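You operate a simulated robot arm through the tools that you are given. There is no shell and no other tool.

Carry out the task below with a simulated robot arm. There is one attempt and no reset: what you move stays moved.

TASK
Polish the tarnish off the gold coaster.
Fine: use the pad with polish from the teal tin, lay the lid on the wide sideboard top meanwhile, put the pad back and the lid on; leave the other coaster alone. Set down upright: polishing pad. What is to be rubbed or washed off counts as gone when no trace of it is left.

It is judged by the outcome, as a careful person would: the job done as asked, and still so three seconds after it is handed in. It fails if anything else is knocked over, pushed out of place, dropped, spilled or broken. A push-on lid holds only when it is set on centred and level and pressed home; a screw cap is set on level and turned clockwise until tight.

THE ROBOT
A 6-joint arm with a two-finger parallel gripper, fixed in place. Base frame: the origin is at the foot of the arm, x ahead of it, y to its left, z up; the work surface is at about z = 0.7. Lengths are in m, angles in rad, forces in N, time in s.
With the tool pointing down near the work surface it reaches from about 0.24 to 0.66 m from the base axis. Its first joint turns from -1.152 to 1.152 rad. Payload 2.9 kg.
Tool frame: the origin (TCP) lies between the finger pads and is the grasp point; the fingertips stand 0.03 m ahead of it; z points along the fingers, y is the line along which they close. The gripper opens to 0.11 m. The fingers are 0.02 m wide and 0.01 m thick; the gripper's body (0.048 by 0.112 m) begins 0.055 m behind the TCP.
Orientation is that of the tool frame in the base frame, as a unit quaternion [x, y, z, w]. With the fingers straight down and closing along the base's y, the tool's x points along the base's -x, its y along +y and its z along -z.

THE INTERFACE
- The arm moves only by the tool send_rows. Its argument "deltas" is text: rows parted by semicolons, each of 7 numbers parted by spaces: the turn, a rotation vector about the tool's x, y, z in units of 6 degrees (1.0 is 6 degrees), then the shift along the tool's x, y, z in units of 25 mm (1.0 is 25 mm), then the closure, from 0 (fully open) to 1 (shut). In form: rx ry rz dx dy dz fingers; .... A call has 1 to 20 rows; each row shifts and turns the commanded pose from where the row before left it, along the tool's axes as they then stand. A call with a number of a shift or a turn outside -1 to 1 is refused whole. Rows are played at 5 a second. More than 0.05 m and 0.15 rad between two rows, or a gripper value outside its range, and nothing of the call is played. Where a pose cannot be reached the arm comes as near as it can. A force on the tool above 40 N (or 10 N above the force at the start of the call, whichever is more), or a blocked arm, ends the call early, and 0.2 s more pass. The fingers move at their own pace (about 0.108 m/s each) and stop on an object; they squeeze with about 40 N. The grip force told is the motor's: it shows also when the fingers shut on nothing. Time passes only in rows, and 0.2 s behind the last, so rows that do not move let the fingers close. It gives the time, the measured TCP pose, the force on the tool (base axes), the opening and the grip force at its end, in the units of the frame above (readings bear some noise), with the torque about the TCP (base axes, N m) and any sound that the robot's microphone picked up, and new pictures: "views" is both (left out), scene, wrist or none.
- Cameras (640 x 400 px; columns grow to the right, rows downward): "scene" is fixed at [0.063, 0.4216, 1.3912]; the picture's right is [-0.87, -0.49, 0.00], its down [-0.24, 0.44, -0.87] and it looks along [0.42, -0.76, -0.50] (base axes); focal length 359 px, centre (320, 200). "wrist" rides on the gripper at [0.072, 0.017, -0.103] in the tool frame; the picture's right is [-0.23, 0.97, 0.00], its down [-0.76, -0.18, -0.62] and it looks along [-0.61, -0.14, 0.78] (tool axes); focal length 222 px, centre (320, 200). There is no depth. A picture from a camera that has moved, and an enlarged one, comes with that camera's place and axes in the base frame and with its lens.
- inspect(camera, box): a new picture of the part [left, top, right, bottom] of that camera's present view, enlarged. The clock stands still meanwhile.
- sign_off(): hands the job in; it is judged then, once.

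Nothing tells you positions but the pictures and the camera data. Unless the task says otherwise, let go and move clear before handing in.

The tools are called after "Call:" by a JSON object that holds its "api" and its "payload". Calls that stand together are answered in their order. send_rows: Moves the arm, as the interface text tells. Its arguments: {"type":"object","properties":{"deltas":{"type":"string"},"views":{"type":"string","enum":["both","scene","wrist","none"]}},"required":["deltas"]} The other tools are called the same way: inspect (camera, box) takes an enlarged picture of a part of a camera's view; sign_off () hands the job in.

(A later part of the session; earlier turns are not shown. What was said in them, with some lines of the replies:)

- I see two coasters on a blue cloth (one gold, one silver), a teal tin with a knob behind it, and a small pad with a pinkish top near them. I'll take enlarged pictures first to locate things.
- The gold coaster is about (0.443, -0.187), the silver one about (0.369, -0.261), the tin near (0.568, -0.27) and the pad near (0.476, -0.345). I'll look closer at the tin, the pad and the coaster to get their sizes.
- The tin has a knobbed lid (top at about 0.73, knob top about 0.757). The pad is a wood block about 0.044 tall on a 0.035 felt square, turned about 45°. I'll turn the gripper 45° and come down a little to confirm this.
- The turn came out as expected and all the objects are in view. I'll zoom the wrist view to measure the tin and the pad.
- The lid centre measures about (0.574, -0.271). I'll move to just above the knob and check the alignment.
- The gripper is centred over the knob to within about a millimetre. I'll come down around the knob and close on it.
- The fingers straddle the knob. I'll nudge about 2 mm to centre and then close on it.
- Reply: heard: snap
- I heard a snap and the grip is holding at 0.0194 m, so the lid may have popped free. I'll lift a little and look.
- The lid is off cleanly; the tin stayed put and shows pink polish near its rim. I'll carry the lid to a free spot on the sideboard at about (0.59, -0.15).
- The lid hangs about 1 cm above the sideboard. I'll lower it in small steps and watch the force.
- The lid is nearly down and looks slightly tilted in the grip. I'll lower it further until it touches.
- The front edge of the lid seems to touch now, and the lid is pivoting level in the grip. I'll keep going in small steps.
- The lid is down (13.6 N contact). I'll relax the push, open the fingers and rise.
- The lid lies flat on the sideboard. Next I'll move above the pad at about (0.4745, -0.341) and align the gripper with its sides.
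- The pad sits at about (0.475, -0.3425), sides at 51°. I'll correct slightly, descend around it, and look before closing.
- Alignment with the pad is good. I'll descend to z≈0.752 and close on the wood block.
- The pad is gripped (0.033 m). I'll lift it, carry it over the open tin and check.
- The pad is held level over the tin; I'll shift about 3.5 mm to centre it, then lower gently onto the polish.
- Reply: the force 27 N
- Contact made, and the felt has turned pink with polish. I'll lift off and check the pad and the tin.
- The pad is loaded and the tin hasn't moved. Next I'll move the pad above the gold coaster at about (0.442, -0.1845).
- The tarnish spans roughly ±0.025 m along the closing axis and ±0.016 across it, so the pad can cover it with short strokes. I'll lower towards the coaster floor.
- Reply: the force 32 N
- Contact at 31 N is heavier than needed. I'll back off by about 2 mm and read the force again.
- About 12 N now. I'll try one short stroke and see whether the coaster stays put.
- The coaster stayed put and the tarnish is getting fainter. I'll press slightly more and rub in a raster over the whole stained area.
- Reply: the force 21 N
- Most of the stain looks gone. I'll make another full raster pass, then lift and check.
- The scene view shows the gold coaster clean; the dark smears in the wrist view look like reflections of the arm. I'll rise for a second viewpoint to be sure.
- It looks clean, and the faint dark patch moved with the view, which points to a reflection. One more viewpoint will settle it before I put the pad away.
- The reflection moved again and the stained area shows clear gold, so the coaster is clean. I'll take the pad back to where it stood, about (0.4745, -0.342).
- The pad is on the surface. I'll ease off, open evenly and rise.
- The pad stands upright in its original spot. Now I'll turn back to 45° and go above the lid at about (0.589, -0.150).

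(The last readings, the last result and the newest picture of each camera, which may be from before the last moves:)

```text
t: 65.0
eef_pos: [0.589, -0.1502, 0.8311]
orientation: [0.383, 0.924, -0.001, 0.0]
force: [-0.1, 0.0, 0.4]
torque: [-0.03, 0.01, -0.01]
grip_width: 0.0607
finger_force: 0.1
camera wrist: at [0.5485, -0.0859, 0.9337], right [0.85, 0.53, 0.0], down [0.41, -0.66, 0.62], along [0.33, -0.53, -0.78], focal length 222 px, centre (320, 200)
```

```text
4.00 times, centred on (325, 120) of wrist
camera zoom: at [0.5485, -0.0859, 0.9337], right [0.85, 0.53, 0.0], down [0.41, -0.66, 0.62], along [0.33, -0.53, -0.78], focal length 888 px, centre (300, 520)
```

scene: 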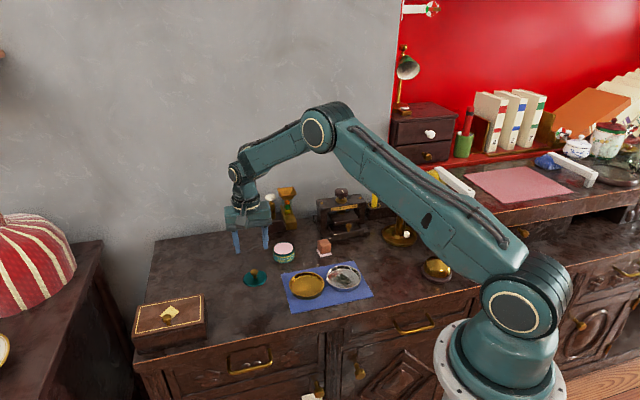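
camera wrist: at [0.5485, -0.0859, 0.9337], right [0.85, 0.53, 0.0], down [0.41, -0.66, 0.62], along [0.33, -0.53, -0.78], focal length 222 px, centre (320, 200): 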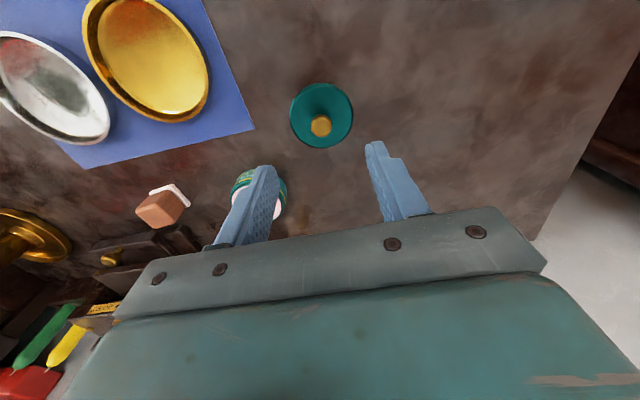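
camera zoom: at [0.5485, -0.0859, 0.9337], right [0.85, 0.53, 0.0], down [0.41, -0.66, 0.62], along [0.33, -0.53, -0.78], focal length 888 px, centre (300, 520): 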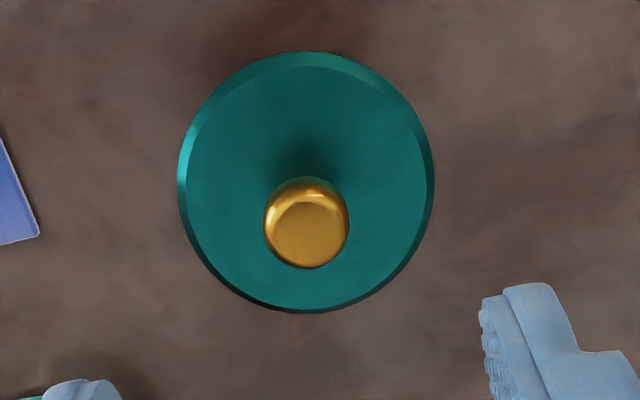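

The lid lies where I left it, with the knob right under the gripper. I'll descend to the same grasp height and close gently.

Call:
{"api": "send_rows", "payload": {"deltas": "0 0 0 0 0 0.6 0.5;0 0 0 0 0 0.8 0.5;0 0 0 0 0 0.8 0.5;0 0 0 0 0 0.7 0.5;0 0 0 0 0 0.4 0.5;0 0 0 0 0 0.26 0.5;0 0 0 0 0 0 0.5"}}

Call:
{"api": "inspect", "payload": {"camera": "wrist", "box": [230, 80, 422, 230]}}

Call:
{"api": "inspect", "payload": {"camera": "scene", "box": [228, 235, 278, 290]}}

```text
t: 66.6
eef_pos: [0.5908, -0.1499, 0.7408]
orientation: [0.382, 0.924, 0.0, 0.0]
force: [1.1, 0.3, -0.3]
torque: [-0.01, 0.03, -0.01]
grip_width: 0.0552
finger_force: 0.0
camera wrist: at [0.5489, -0.0866, 0.8447], right [0.85, 0.53, 0.0], down [0.41, -0.66, 0.62], along [0.33, -0.53, -0.78], focal length 222 px, centre (320, 200)
```

scene: 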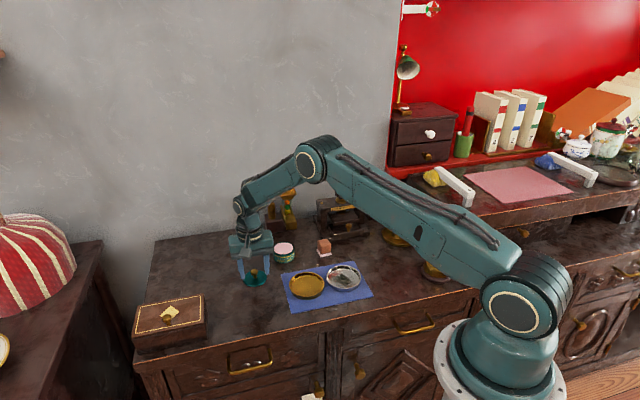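
wrist: 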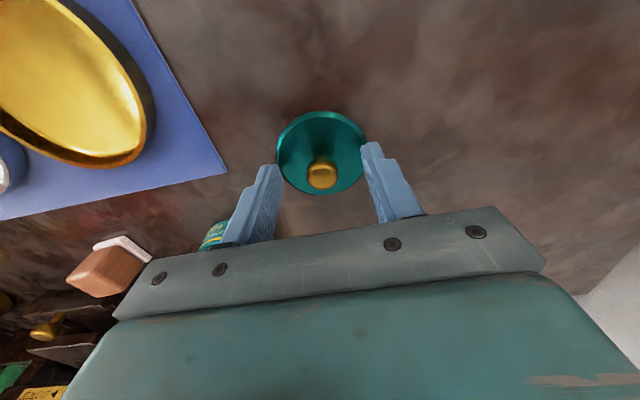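

```text
2.67 times, centred on (326, 155) of wrist
camera zoom: at [0.5489, -0.0866, 0.8447], right [0.85, 0.53, 0.0], down [0.41, -0.66, 0.62], along [0.33, -0.53, -0.78], focal length 592 px, centre (304, 320)
```

zoom: 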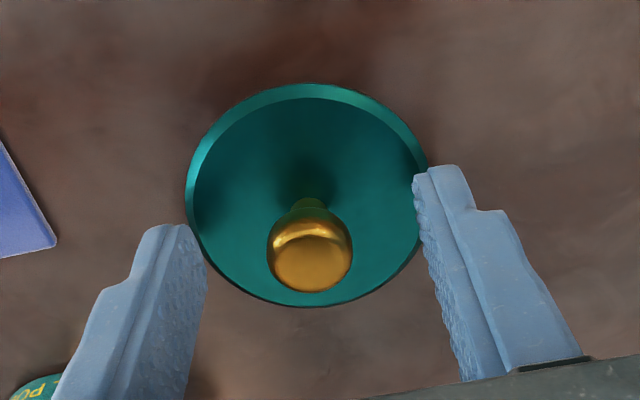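

```text
7.27 times, centred on (253, 262) of scene
camera zoom: at [0.063, 0.4216, 1.3912], right [-0.87, -0.49, 0.0], down [-0.24, 0.44, -0.87], along [0.42, -0.76, -0.5], focal length 2609 px, centre (807, -254)
```

zoom: 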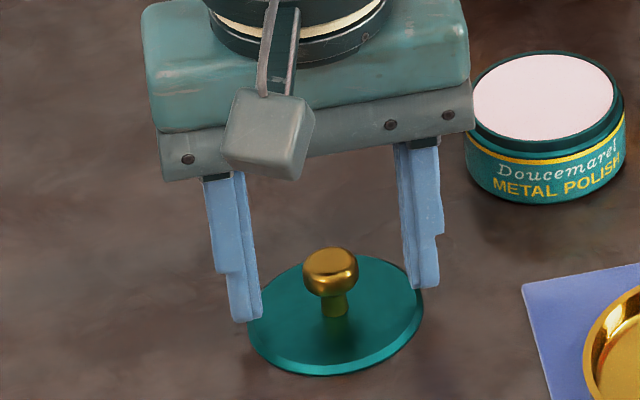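

Call:
{"api": "send_rows", "payload": {"deltas": "0 0 0 0 0 0.04 0.5;0 0 0 0 0 0 0.65;0 0 0 0 0 0 0.75;0 0 0 0 0 0 0.8;0 0 0 0 0 0 1;0 0 0 0 0 0 1;0 0 0 0 0 0 1"}}

Call:
{"api": "inspect", "payload": {"camera": "scene", "box": [228, 235, 278, 290]}}

Call:
{"api": "inspect", "payload": {"camera": "wrist", "box": [230, 80, 422, 230]}}

```text
t: 68.2
eef_pos: [0.5886, -0.1498, 0.741]
orientation: [0.383, 0.924, 0.0, 0.0]
force: [0.1, 0.1, -0.4]
torque: [0.03, -0.04, -0.02]
grip_width: 0.0188
finger_force: 40.0
camera wrist: at [0.5488, -0.0865, 0.8438], right [0.85, 0.53, 0.0], down [0.41, -0.66, 0.62], along [0.33, -0.53, -0.78], focal length 222 px, centre (320, 200)
```

scene: 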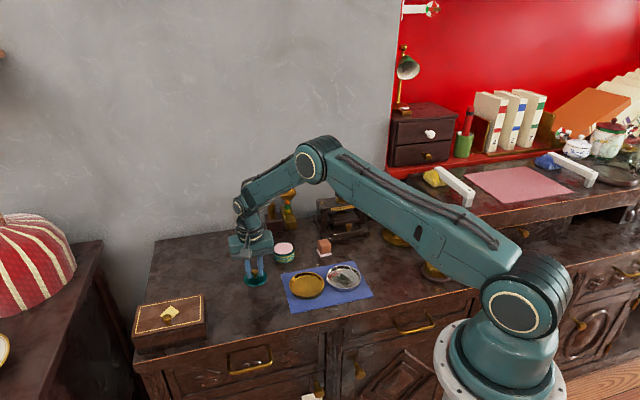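
wrist: 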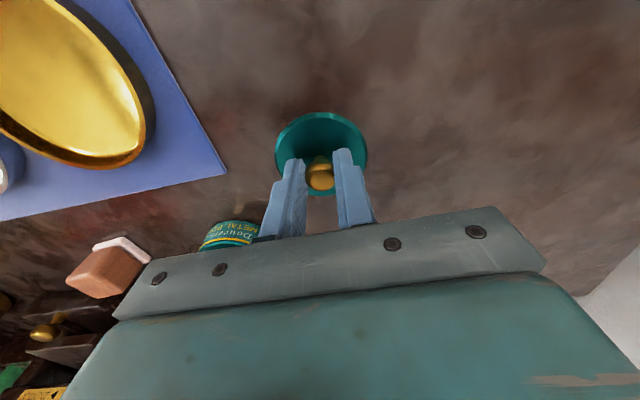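

```text
7.27 times, centred on (253, 262) of scene
camera zoom: at [0.063, 0.4216, 1.3912], right [-0.87, -0.49, 0.0], down [-0.24, 0.44, -0.87], along [0.42, -0.76, -0.5], focal length 2609 px, centre (807, -254)
```

zoom: 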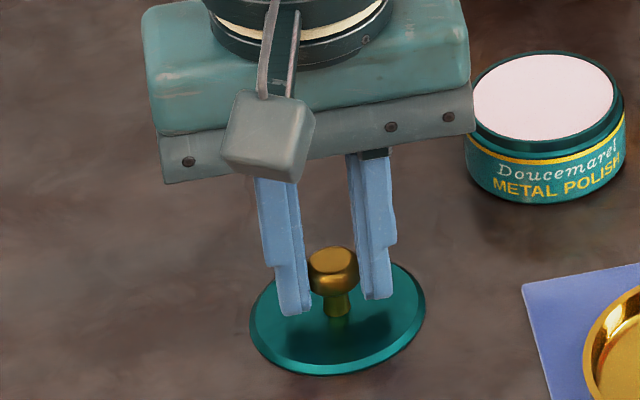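

```text
2.67 times, centred on (326, 155) of wrist
camera zoom: at [0.5488, -0.0865, 0.8438], right [0.85, 0.53, 0.0], down [0.41, -0.66, 0.62], along [0.33, -0.53, -0.78], focal length 592 px, centre (304, 320)
```

zoom: 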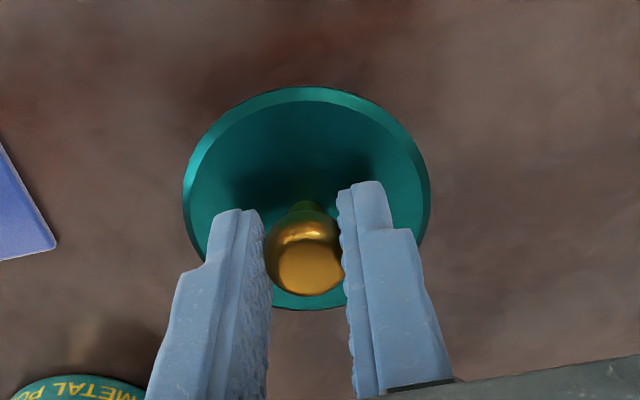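

Lid gripped. I'll lift it, carry it back over the tin along the reverse path, and check centring.

Call:
{"api": "send_rows", "payload": {"deltas": "0 0 0 0 0 -0.3 1;0 0 0 0 0 -0.7 1;0 0 0 0 0 -1 1;0 0 0 0 0 -1 1;0 0 0 -0.4 -0.5 0 1;0 0 0 -0.7 -0.9 0 1;0 0 0 -0.7 -0.95 0 1;0 0 0 -0.7 -0.9 0 1;0 0 0 -0.41 -0.59 0 1;0 0 0 0 0 0.4 1;0 0 0 0 0 0.4 1;0 0 0 0 0 0 1"}}

Call:
{"api": "inspect", "payload": {"camera": "scene", "box": [255, 210, 325, 270]}}

Call:
{"api": "inspect", "payload": {"camera": "wrist", "box": [230, 60, 422, 210]}}

```text
t: 70.8
eef_pos: [0.572, -0.2698, 0.7956]
orientation: [0.382, 0.924, 0.0, 0.001]
force: [0.5, -0.2, -0.1]
torque: [-0.05, 0.0, -0.03]
grip_width: 0.019
finger_force: 39.8
camera wrist: at [0.532, -0.2061, 0.8984], right [0.85, 0.53, 0.0], down [0.41, -0.66, 0.62], along [0.33, -0.53, -0.78], focal length 222 px, centre (320, 200)
```

scene: 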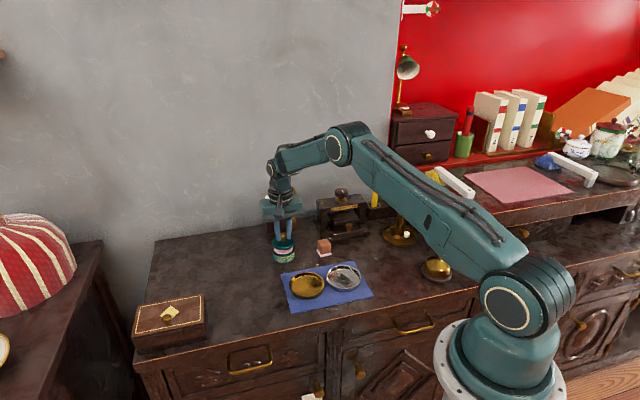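
wrist: 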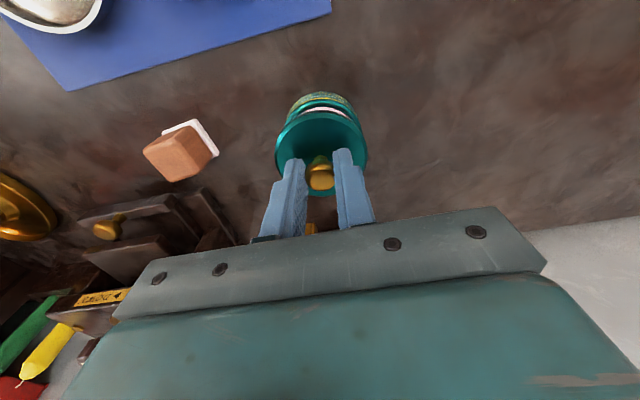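

```text
6.67 times, centred on (290, 240) of scene
camera zoom: at [0.063, 0.4216, 1.3912], right [-0.87, -0.49, 0.0], down [-0.24, 0.44, -0.87], along [0.42, -0.76, -0.5], focal length 2392 px, centre (520, -67)
```

zoom: 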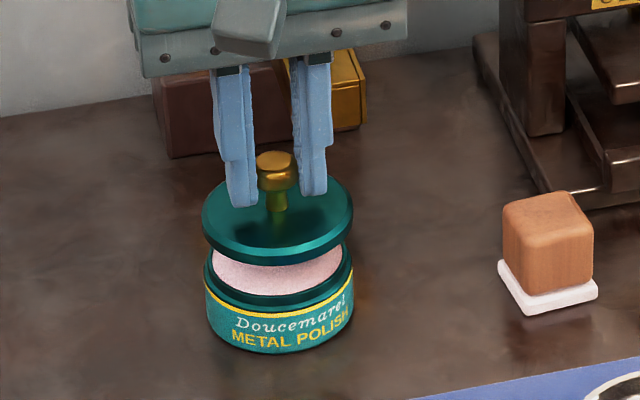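

```text
2.67 times, centred on (326, 135) of wrist
camera zoom: at [0.532, -0.2061, 0.8984], right [0.85, 0.53, 0.0], down [0.41, -0.66, 0.62], along [0.33, -0.53, -0.78], focal length 592 px, centre (304, 373)
```

zoom: 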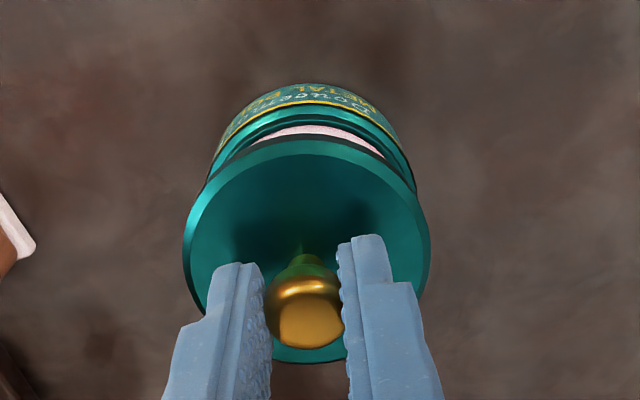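

Call:
{"api": "inspect", "payload": {"camera": "wrist", "box": [270, 85, 374, 150]}}

Call:
{"api": "inspect", "payload": {"camera": "scene", "box": [265, 232, 313, 266]}}

```text
6.15 times, centred on (322, 118) of wrist
camera zoom: at [0.532, -0.2061, 0.8984], right [0.85, 0.53, 0.0], down [0.41, -0.66, 0.62], along [0.33, -0.53, -0.78], focal length 1367 px, centre (308, 708)
```

zoom: 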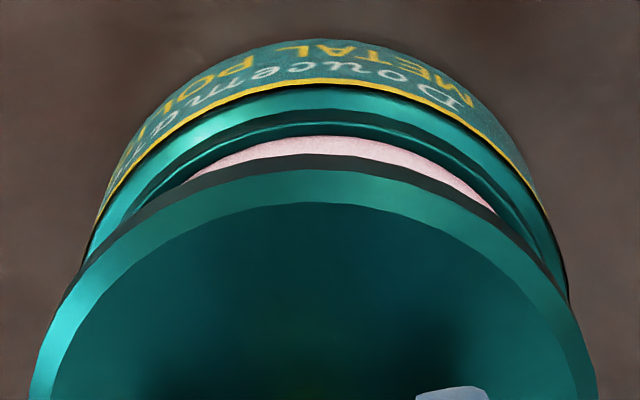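

```text
11.76 times, centred on (289, 249) of scene
camera zoom: at [0.063, 0.4216, 1.3912], right [-0.87, -0.49, 0.0], down [-0.24, 0.44, -0.87], along [0.42, -0.76, -0.5], focal length 4221 px, centre (685, -376)
```

zoom: 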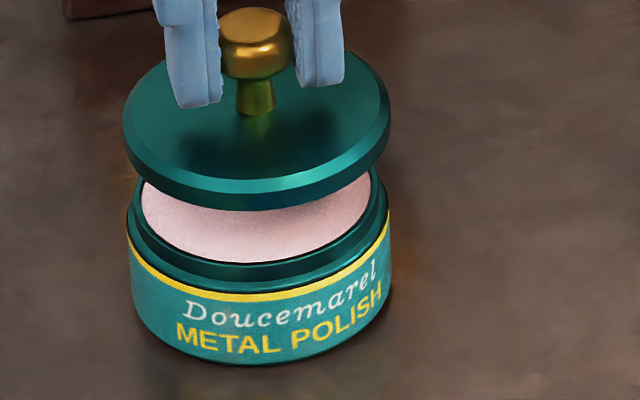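

The tin hasn't moved, and both views suggest the lid should shift about 1.2 mm along the closing axis. I'll correct that and lower closer.

Call:
{"api": "send_rows", "payload": {"deltas": "0 0 0 0 0.05 0 1;0 0 0 0 0 0.2 1;0 0 0 0 0 0.2 1;0 0 0 0 0 0.16 1;0 0 0 0 0 0 1", "views": "none"}}

Call:
{"api": "inspect", "payload": {"camera": "wrist", "box": [270, 85, 374, 150]}}

Call:
{"api": "inspect", "payload": {"camera": "scene", "box": [265, 232, 313, 266]}}

```text
t: 72.0
eef_pos: [0.5719, -0.2699, 0.7828]
orientation: [0.383, 0.924, 0.0, 0.0]
force: [0.9, -0.1, -0.2]
torque: [0.02, 0.04, 0.0]
grip_width: 0.0191
finger_force: 40.3
```

```text
6.15 times, centred on (322, 118) of wrist
camera zoom: at [0.5325, -0.2048, 0.8851], right [0.85, 0.53, 0.0], down [0.41, -0.66, 0.62], along [0.33, -0.53, -0.78], focal length 1367 px, centre (308, 708)
```

zoom: 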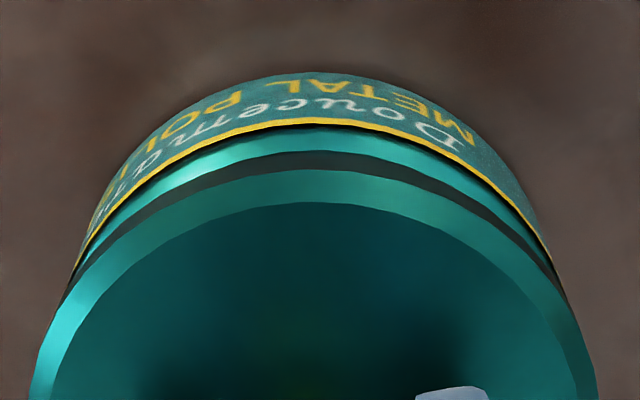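

```text
11.76 times, centred on (289, 249) of scene
camera zoom: at [0.063, 0.4216, 1.3912], right [-0.87, -0.49, 0.0], down [-0.24, 0.44, -0.87], along [0.42, -0.76, -0.5], focal length 4221 px, centre (685, -376)
```

zoom: 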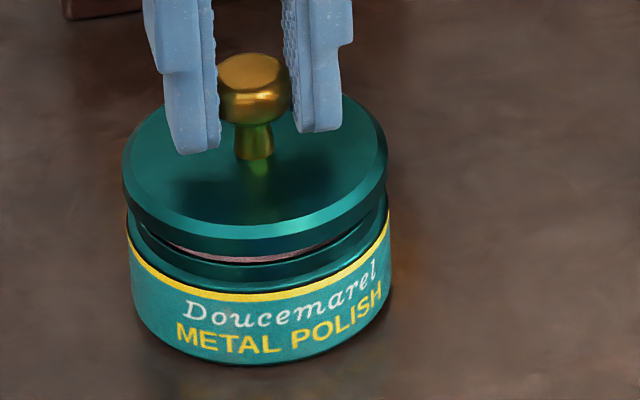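

The sideways alignment now agrees in both views. Before pressing I'll look closer at the fore-aft alignment and tilt.

Call:
{"api": "inspect", "payload": {"camera": "scene", "box": [269, 238, 301, 266]}}

Call:
{"api": "inspect", "payload": {"camera": "wrist", "box": [260, 85, 384, 205]}}

```text
14.29 times, centred on (285, 252) of scene
camera zoom: at [0.063, 0.4216, 1.3912], right [-0.87, -0.49, 0.0], down [-0.24, 0.44, -0.87], along [0.42, -0.76, -0.5], focal length 5125 px, centre (820, -543)
```

zoom: 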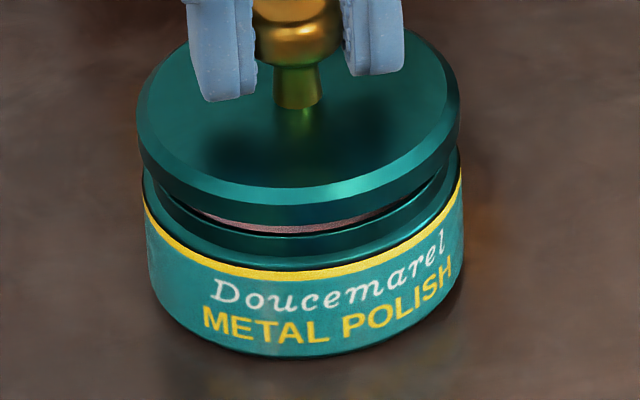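

```text
3.33 times, centred on (322, 145) of wrist
camera zoom: at [0.5325, -0.2048, 0.8851], right [0.85, 0.53, 0.0], down [0.41, -0.66, 0.62], along [0.33, -0.53, -0.78], focal length 740 px, centre (313, 383)
```

zoom: 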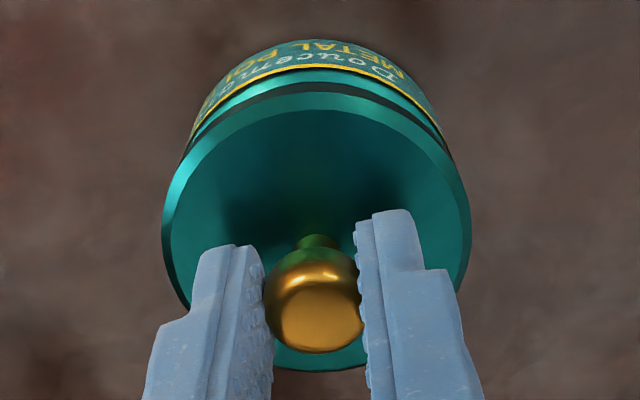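

The reference from the original seated view says the gripper is over the right spot. I'll lower slowly and let the lid level itself on the rim, watching the force.

Call:
{"api": "send_rows", "payload": {"deltas": "0 0 0 0 0 0.1 1;0 0 0 0 0 0.08 1;0 0 0 0 0 0.08 1;0 0 0 0 0 0 1", "views": "none"}}

Call:
{"api": "inspect", "payload": {"camera": "scene", "box": [269, 238, 301, 266]}}

```text
t: 73.0
eef_pos: [0.5727, -0.2687, 0.7763]
orientation: [0.383, 0.924, 0.0, 0.0]
force: [0.0, -0.5, -0.1]
torque: [0.03, 0.0, 0.03]
grip_width: 0.0192
finger_force: 40.5
```

```text
14.29 times, centred on (285, 252) of scene
camera zoom: at [0.063, 0.4216, 1.3912], right [-0.87, -0.49, 0.0], down [-0.24, 0.44, -0.87], along [0.42, -0.76, -0.5], focal length 5125 px, centre (820, -543)
```

zoom: 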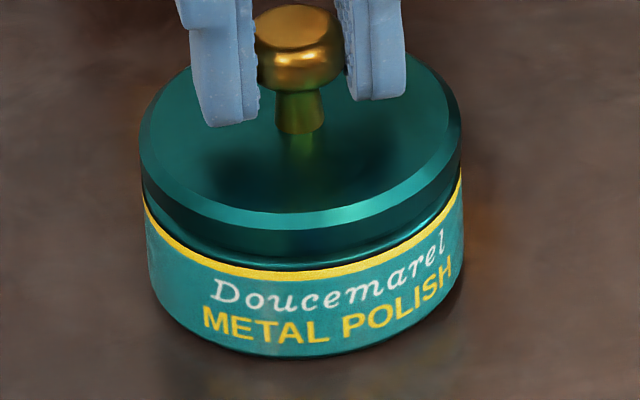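

Call:
{"api": "send_rows", "payload": {"deltas": "0 0 0 0 0 0.04 1;0 0 0 0 0 0.04 1;0 0 0 0 0 0 1", "views": "none"}}

Call:
{"api": "inspect", "payload": {"camera": "scene", "box": [269, 238, 301, 266]}}

Call:
{"api": "inspect", "payload": {"camera": "wrist", "box": [260, 85, 384, 205]}}

```text
t: 73.8
eef_pos: [0.5745, -0.2683, 0.7745]
orientation: [0.383, 0.924, 0.0, 0.0]
force: [0.2, 0.4, 0.7]
torque: [-0.02, -0.02, -0.04]
grip_width: 0.019
finger_force: 40.2
```

```text
14.29 times, centred on (285, 252) of scene
camera zoom: at [0.063, 0.4216, 1.3912], right [-0.87, -0.49, 0.0], down [-0.24, 0.44, -0.87], along [0.42, -0.76, -0.5], focal length 5125 px, centre (820, -543)
```

zoom: 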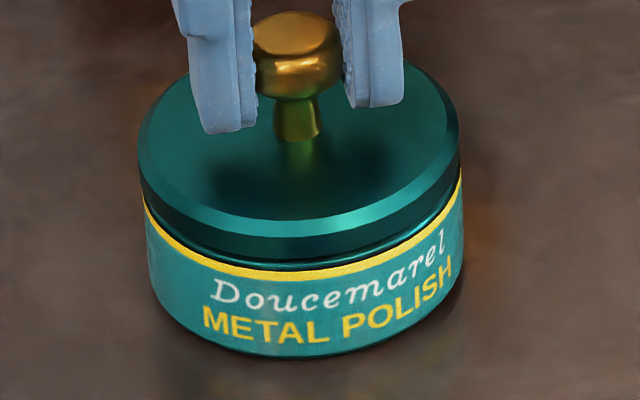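

```text
3.33 times, centred on (322, 145) of wrist
camera zoom: at [0.533, -0.2049, 0.8765], right [0.85, 0.53, 0.0], down [0.41, -0.66, 0.62], along [0.33, -0.53, -0.78], focal length 740 px, centre (313, 383)
```

zoom: 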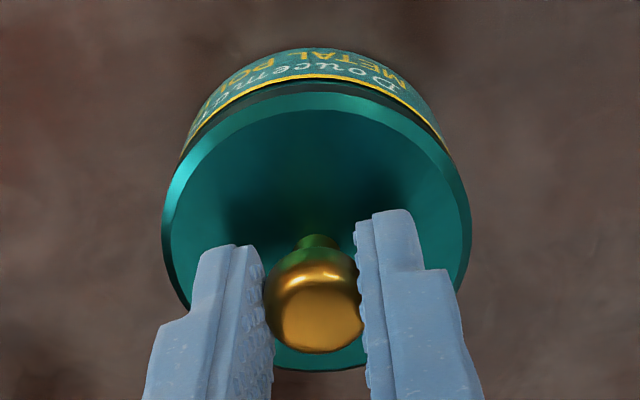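

Call:
{"api": "send_rows", "payload": {"deltas": "0 0 0 0 0 0.04 1;0 0 0 0 0 0.04 1;0 0 0 0 0 0 1", "views": "none"}}

Call:
{"api": "inspect", "payload": {"camera": "scene", "box": [269, 238, 301, 266]}}

```text
t: 74.6
eef_pos: [0.5729, -0.269, 0.7724]
orientation: [0.382, 0.924, -0.001, 0.0]
force: [-3.4, 0.8, 8.9]
torque: [0.12, 0.15, -0.13]
grip_width: 0.0193
finger_force: 40.3
heard: snap
```

```text
14.29 times, centred on (285, 252) of scene
camera zoom: at [0.0628, 0.4217, 1.3912], right [-0.87, -0.49, 0.0], down [-0.24, 0.44, -0.87], along [0.42, -0.76, -0.5], focal length 5125 px, centre (820, -543)
```

zoom: 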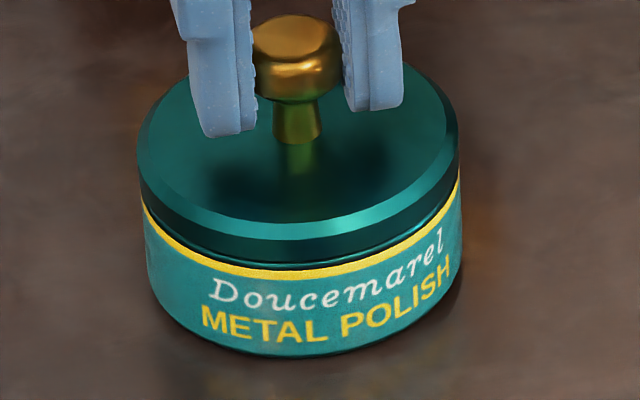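

I heard the snap as the lid went on. I'll press a little more so it is fully home.

Call:
{"api": "send_rows", "payload": {"deltas": "0 0 0 0 0 0.04 1;0 0 0 0 0 0.04 1;0 0 0 0 0 0.04 1;0 0 0 0 0 0 1", "views": "none"}}

Call:
{"api": "inspect", "payload": {"camera": "scene", "box": [269, 238, 301, 266]}}

```text
t: 75.4
eef_pos: [0.5738, -0.2693, 0.7719]
orientation: [0.383, 0.924, -0.001, 0.002]
force: [-3.4, 1.8, 4.4]
torque: [-0.06, 0.0, -0.03]
grip_width: 0.0188
finger_force: 39.6
stopped in row 4: the force on the tool passed its limit at 41 N (the readings are from after the stop); the commanded pose is now the measured one
```

```text
14.29 times, centred on (285, 252) of scene
camera zoom: at [0.0629, 0.4216, 1.3912], right [-0.87, -0.49, 0.0], down [-0.24, 0.44, -0.87], along [0.42, -0.76, -0.5], focal length 5125 px, centre (820, -543)
```

zoom: 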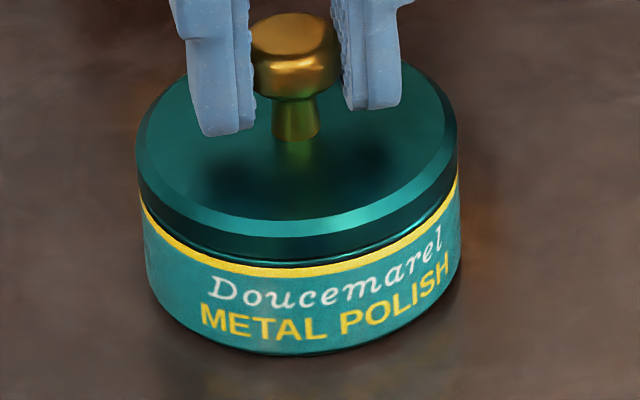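

Pressed firmly to about 41 N and it looks level. I'll open the fingers gently and listen for any snap.

Call:
{"api": "send_rows", "payload": {"deltas": "0 0 0 0 0 0 0.8;0 0 0 0 0 0 0.7;0 0 0 0 0 0 0.55;0 0 0 0 0 0 0.45;0 0 0 0 0 0 0.45", "views": "none"}}

Call:
{"api": "inspect", "payload": {"camera": "scene", "box": [269, 238, 301, 266]}}

Call:
{"api": "inspect", "payload": {"camera": "wrist", "box": [260, 85, 384, 205]}}

```text
t: 76.6
eef_pos: [0.5744, -0.2698, 0.7716]
orientation: [0.383, 0.924, 0.0, 0.001]
force: [0.2, 0.7, 0.0]
torque: [0.03, -0.03, 0.01]
grip_width: 0.0604
finger_force: 0.1
```

```text
14.29 times, centred on (285, 252) of scene
camera zoom: at [0.063, 0.4216, 1.3912], right [-0.87, -0.49, 0.0], down [-0.24, 0.44, -0.87], along [0.42, -0.76, -0.5], focal length 5125 px, centre (820, -543)
```

zoom: 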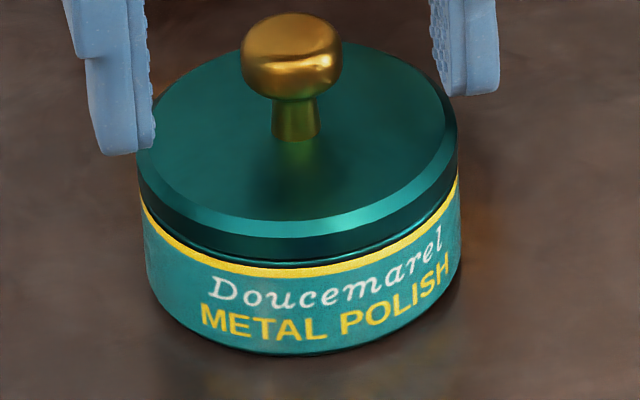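

```text
3.33 times, centred on (322, 145) of wrist
camera zoom: at [0.5338, -0.2053, 0.8744], right [0.85, 0.53, 0.0], down [0.41, -0.66, 0.62], along [0.33, -0.53, -0.78], focal length 740 px, centre (313, 383)
```

zoom: 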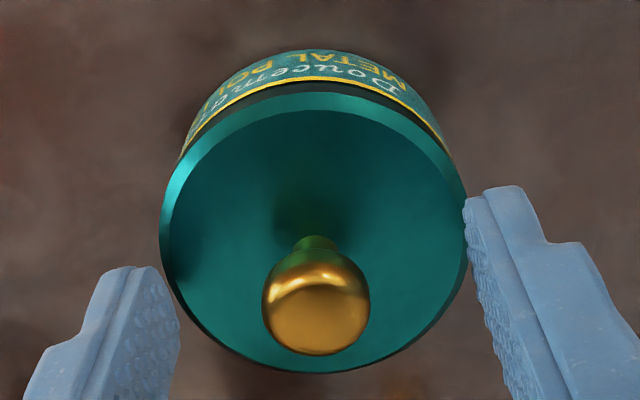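

No pop on release. I'll rise clear and compare the tin with the opening picture.

Call:
{"api": "send_rows", "payload": {"deltas": "0 0 0 0 0 -0.4 0.45;0 0 0 0 0 -0.8 0.45;0 0 0 0 0 -1 0.45;0 0 0 0 0 -1 0.45;0 0 0 0 0 -1 0.45;0 0 0 0 0 0 0.45"}}

Call:
{"api": "inspect", "payload": {"camera": "scene", "box": [265, 230, 345, 280]}}

Call:
{"api": "inspect", "payload": {"camera": "wrist", "box": [272, 70, 368, 170]}}

```text
t: 78.0
eef_pos: [0.5729, -0.2684, 0.8774]
orientation: [0.383, 0.924, 0.0, 0.0]
force: [1.1, -0.2, 0.1]
torque: [0.01, -0.01, 0.02]
grip_width: 0.0606
finger_force: 0.0
camera wrist: at [0.5333, -0.2052, 0.9793], right [0.85, 0.53, 0.0], down [0.41, -0.66, 0.62], along [0.33, -0.53, -0.78], focal length 222 px, centre (320, 200)
```

scene: 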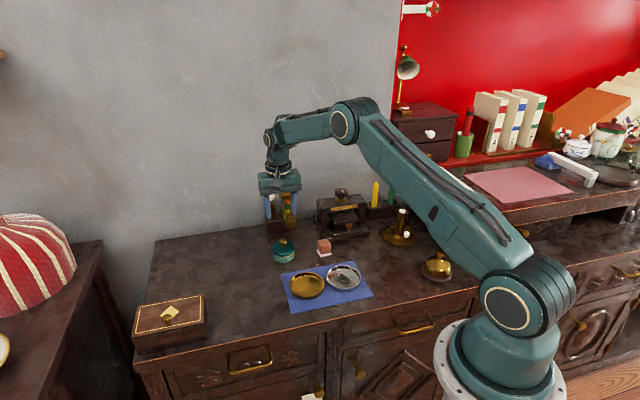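
wrist: 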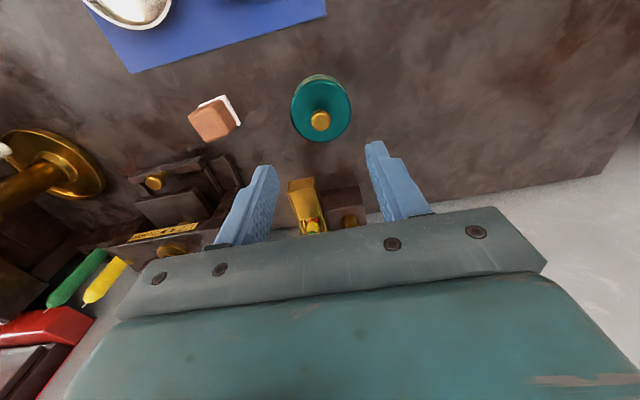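

```text
8.00 times, centred on (305, 255) of scene
camera zoom: at [0.063, 0.4216, 1.3912], right [-0.87, -0.49, 0.0], down [-0.24, 0.44, -0.87], along [0.42, -0.76, -0.5], focal length 2870 px, centre (440, -240)
```

zoom: 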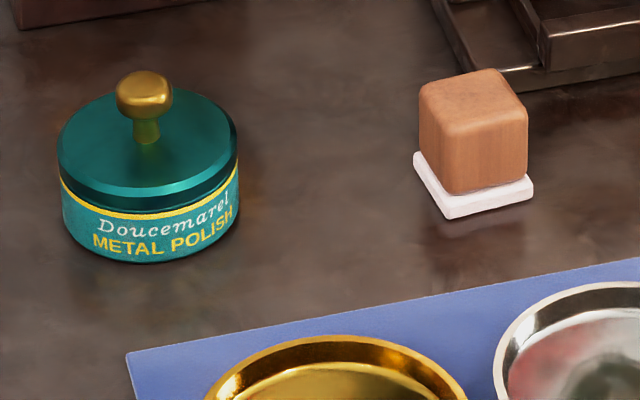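

```text
4.00 times, centred on (320, 120) of wrist
camera zoom: at [0.5333, -0.2052, 0.9793], right [0.85, 0.53, 0.0], down [0.41, -0.66, 0.62], along [0.33, -0.53, -0.78], focal length 888 px, centre (320, 520)
```

zoom: 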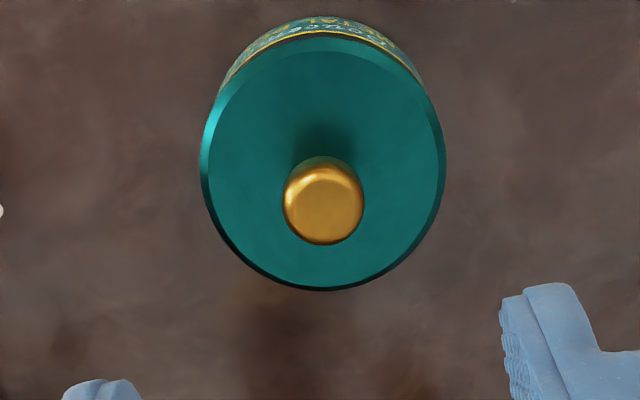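

The tin, pad and cloth match the opening picture to within a millimetre. I'll move the arm well clear and take a last look at the coasters before handing in.

Call:
{"api": "send_rows", "payload": {"deltas": "0 0 0 0 0 -1 0.3;0 0 0 0 0 -1 0.3;0 0 0 0.5 -0.5 -1 0.2;0 0 0 1 -1 -1 0.1;0 0 0 1 -1 -0.5 0;0 0 0 1 -1 0 0;0 0 0 1 -1 0 0;0 0 0 0.5 -0.5 0 0;0 0 0 0 0 0 0"}}

Call:
{"api": "inspect", "payload": {"camera": "scene", "box": [280, 255, 376, 315]}}

Call:
{"api": "inspect", "payload": {"camera": "scene", "box": [120, 180, 440, 380]}}

Call:
{"api": "inspect", "payload": {"camera": "wrist", "box": [200, 0, 440, 150]}}

```text
t: 80.0
eef_pos: [0.3955, -0.2691, 0.9889]
orientation: [0.383, 0.924, 0.0, 0.001]
force: [-0.8, 0.0, -0.6]
torque: [-0.03, 0.01, 0.0]
grip_width: 0.1101
finger_force: 0.0
camera wrist: at [0.3555, -0.2046, 1.0915], right [0.85, 0.53, 0.0], down [0.41, -0.66, 0.63], along [0.33, -0.53, -0.78], focal length 222 px, centre (320, 200)
```

scene: 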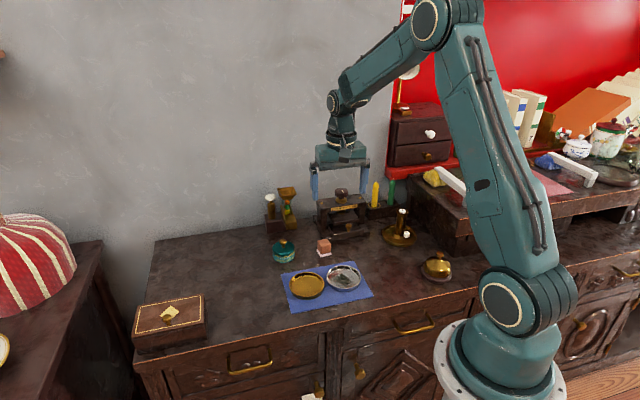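
wrist: 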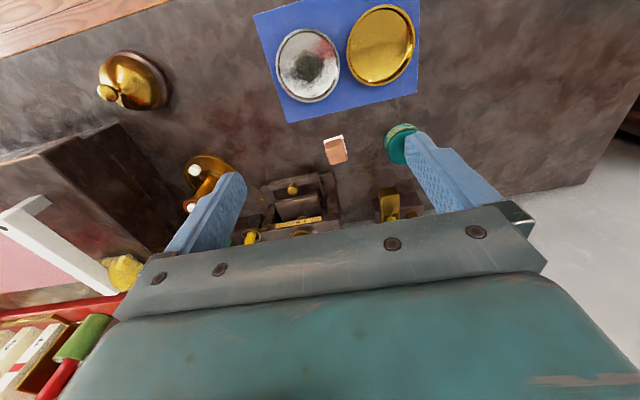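

```text
6.67 times, centred on (328, 285) of scene
camera zoom: at [0.063, 0.4216, 1.3912], right [-0.87, -0.49, 0.0], down [-0.24, 0.44, -0.87], along [0.42, -0.76, -0.5], focal length 2392 px, centre (267, -367)
```

zoom: 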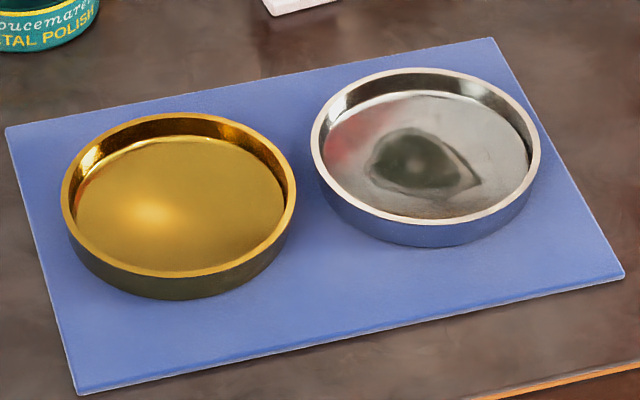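

```text
2.00 times, centred on (280, 280) of scene
camera zoom: at [0.063, 0.4216, 1.3912], right [-0.87, -0.49, 0.0], down [-0.24, 0.44, -0.87], along [0.42, -0.76, -0.5], focal length 718 px, centre (400, 40)
```

zoom: 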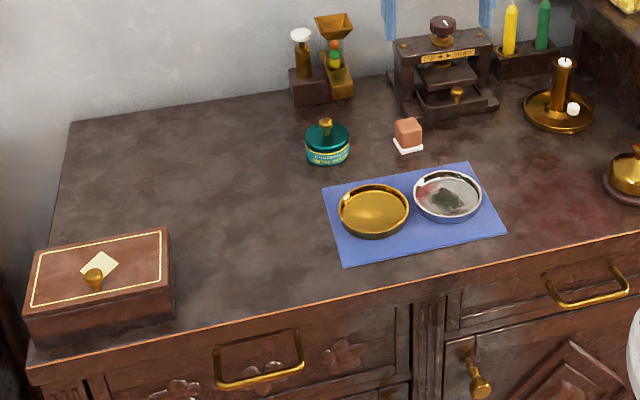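

```text
2.67 times, centred on (320, 75) of wrist
camera zoom: at [0.3555, -0.2046, 1.0915], right [0.85, 0.53, 0.0], down [0.41, -0.66, 0.63], along [0.33, -0.53, -0.78], focal length 592 px, centre (320, 533)
```

zoom: 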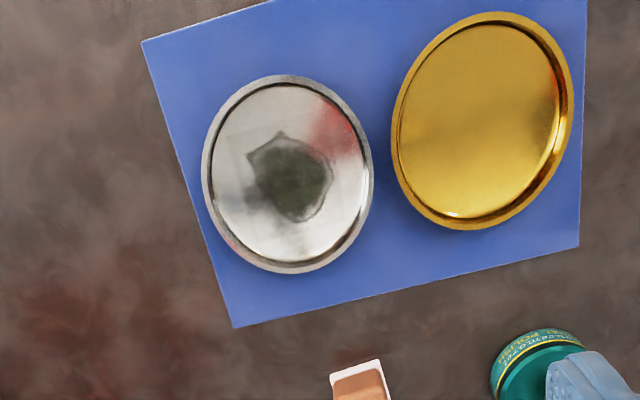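

The gold coaster shows no trace of tarnish, and the silver coaster still has its stain and hasn't been touched. The pad stands upright in its place, the lid is snapped onto the tin, and the arm is clear, so I'm handing in.

Call:
{"api": "sign_off", "payload": {}}

```text
The job is handed in.
```

I polished the gold coaster with polish from the teal tin, and the final pictures show no tarnish left on it. I've handed the job in; no verdict has come back yet.

- **Pad:** it stands upright, felt side down, back in the spot I took it from.
- **Lid:** it lay on the sideboard top during the polishing. It is now back on the tin: it snapped on, I pressed it to about 41 N, and it didn't pop when I let go. The tin ended up less than a millimetre from where it started.
- **Other coaster:** I didn't touch the silver one, and it still has its stain.
- **Everything else:** nothing else was moved or knocked over. The arm is clear with the gripper open.
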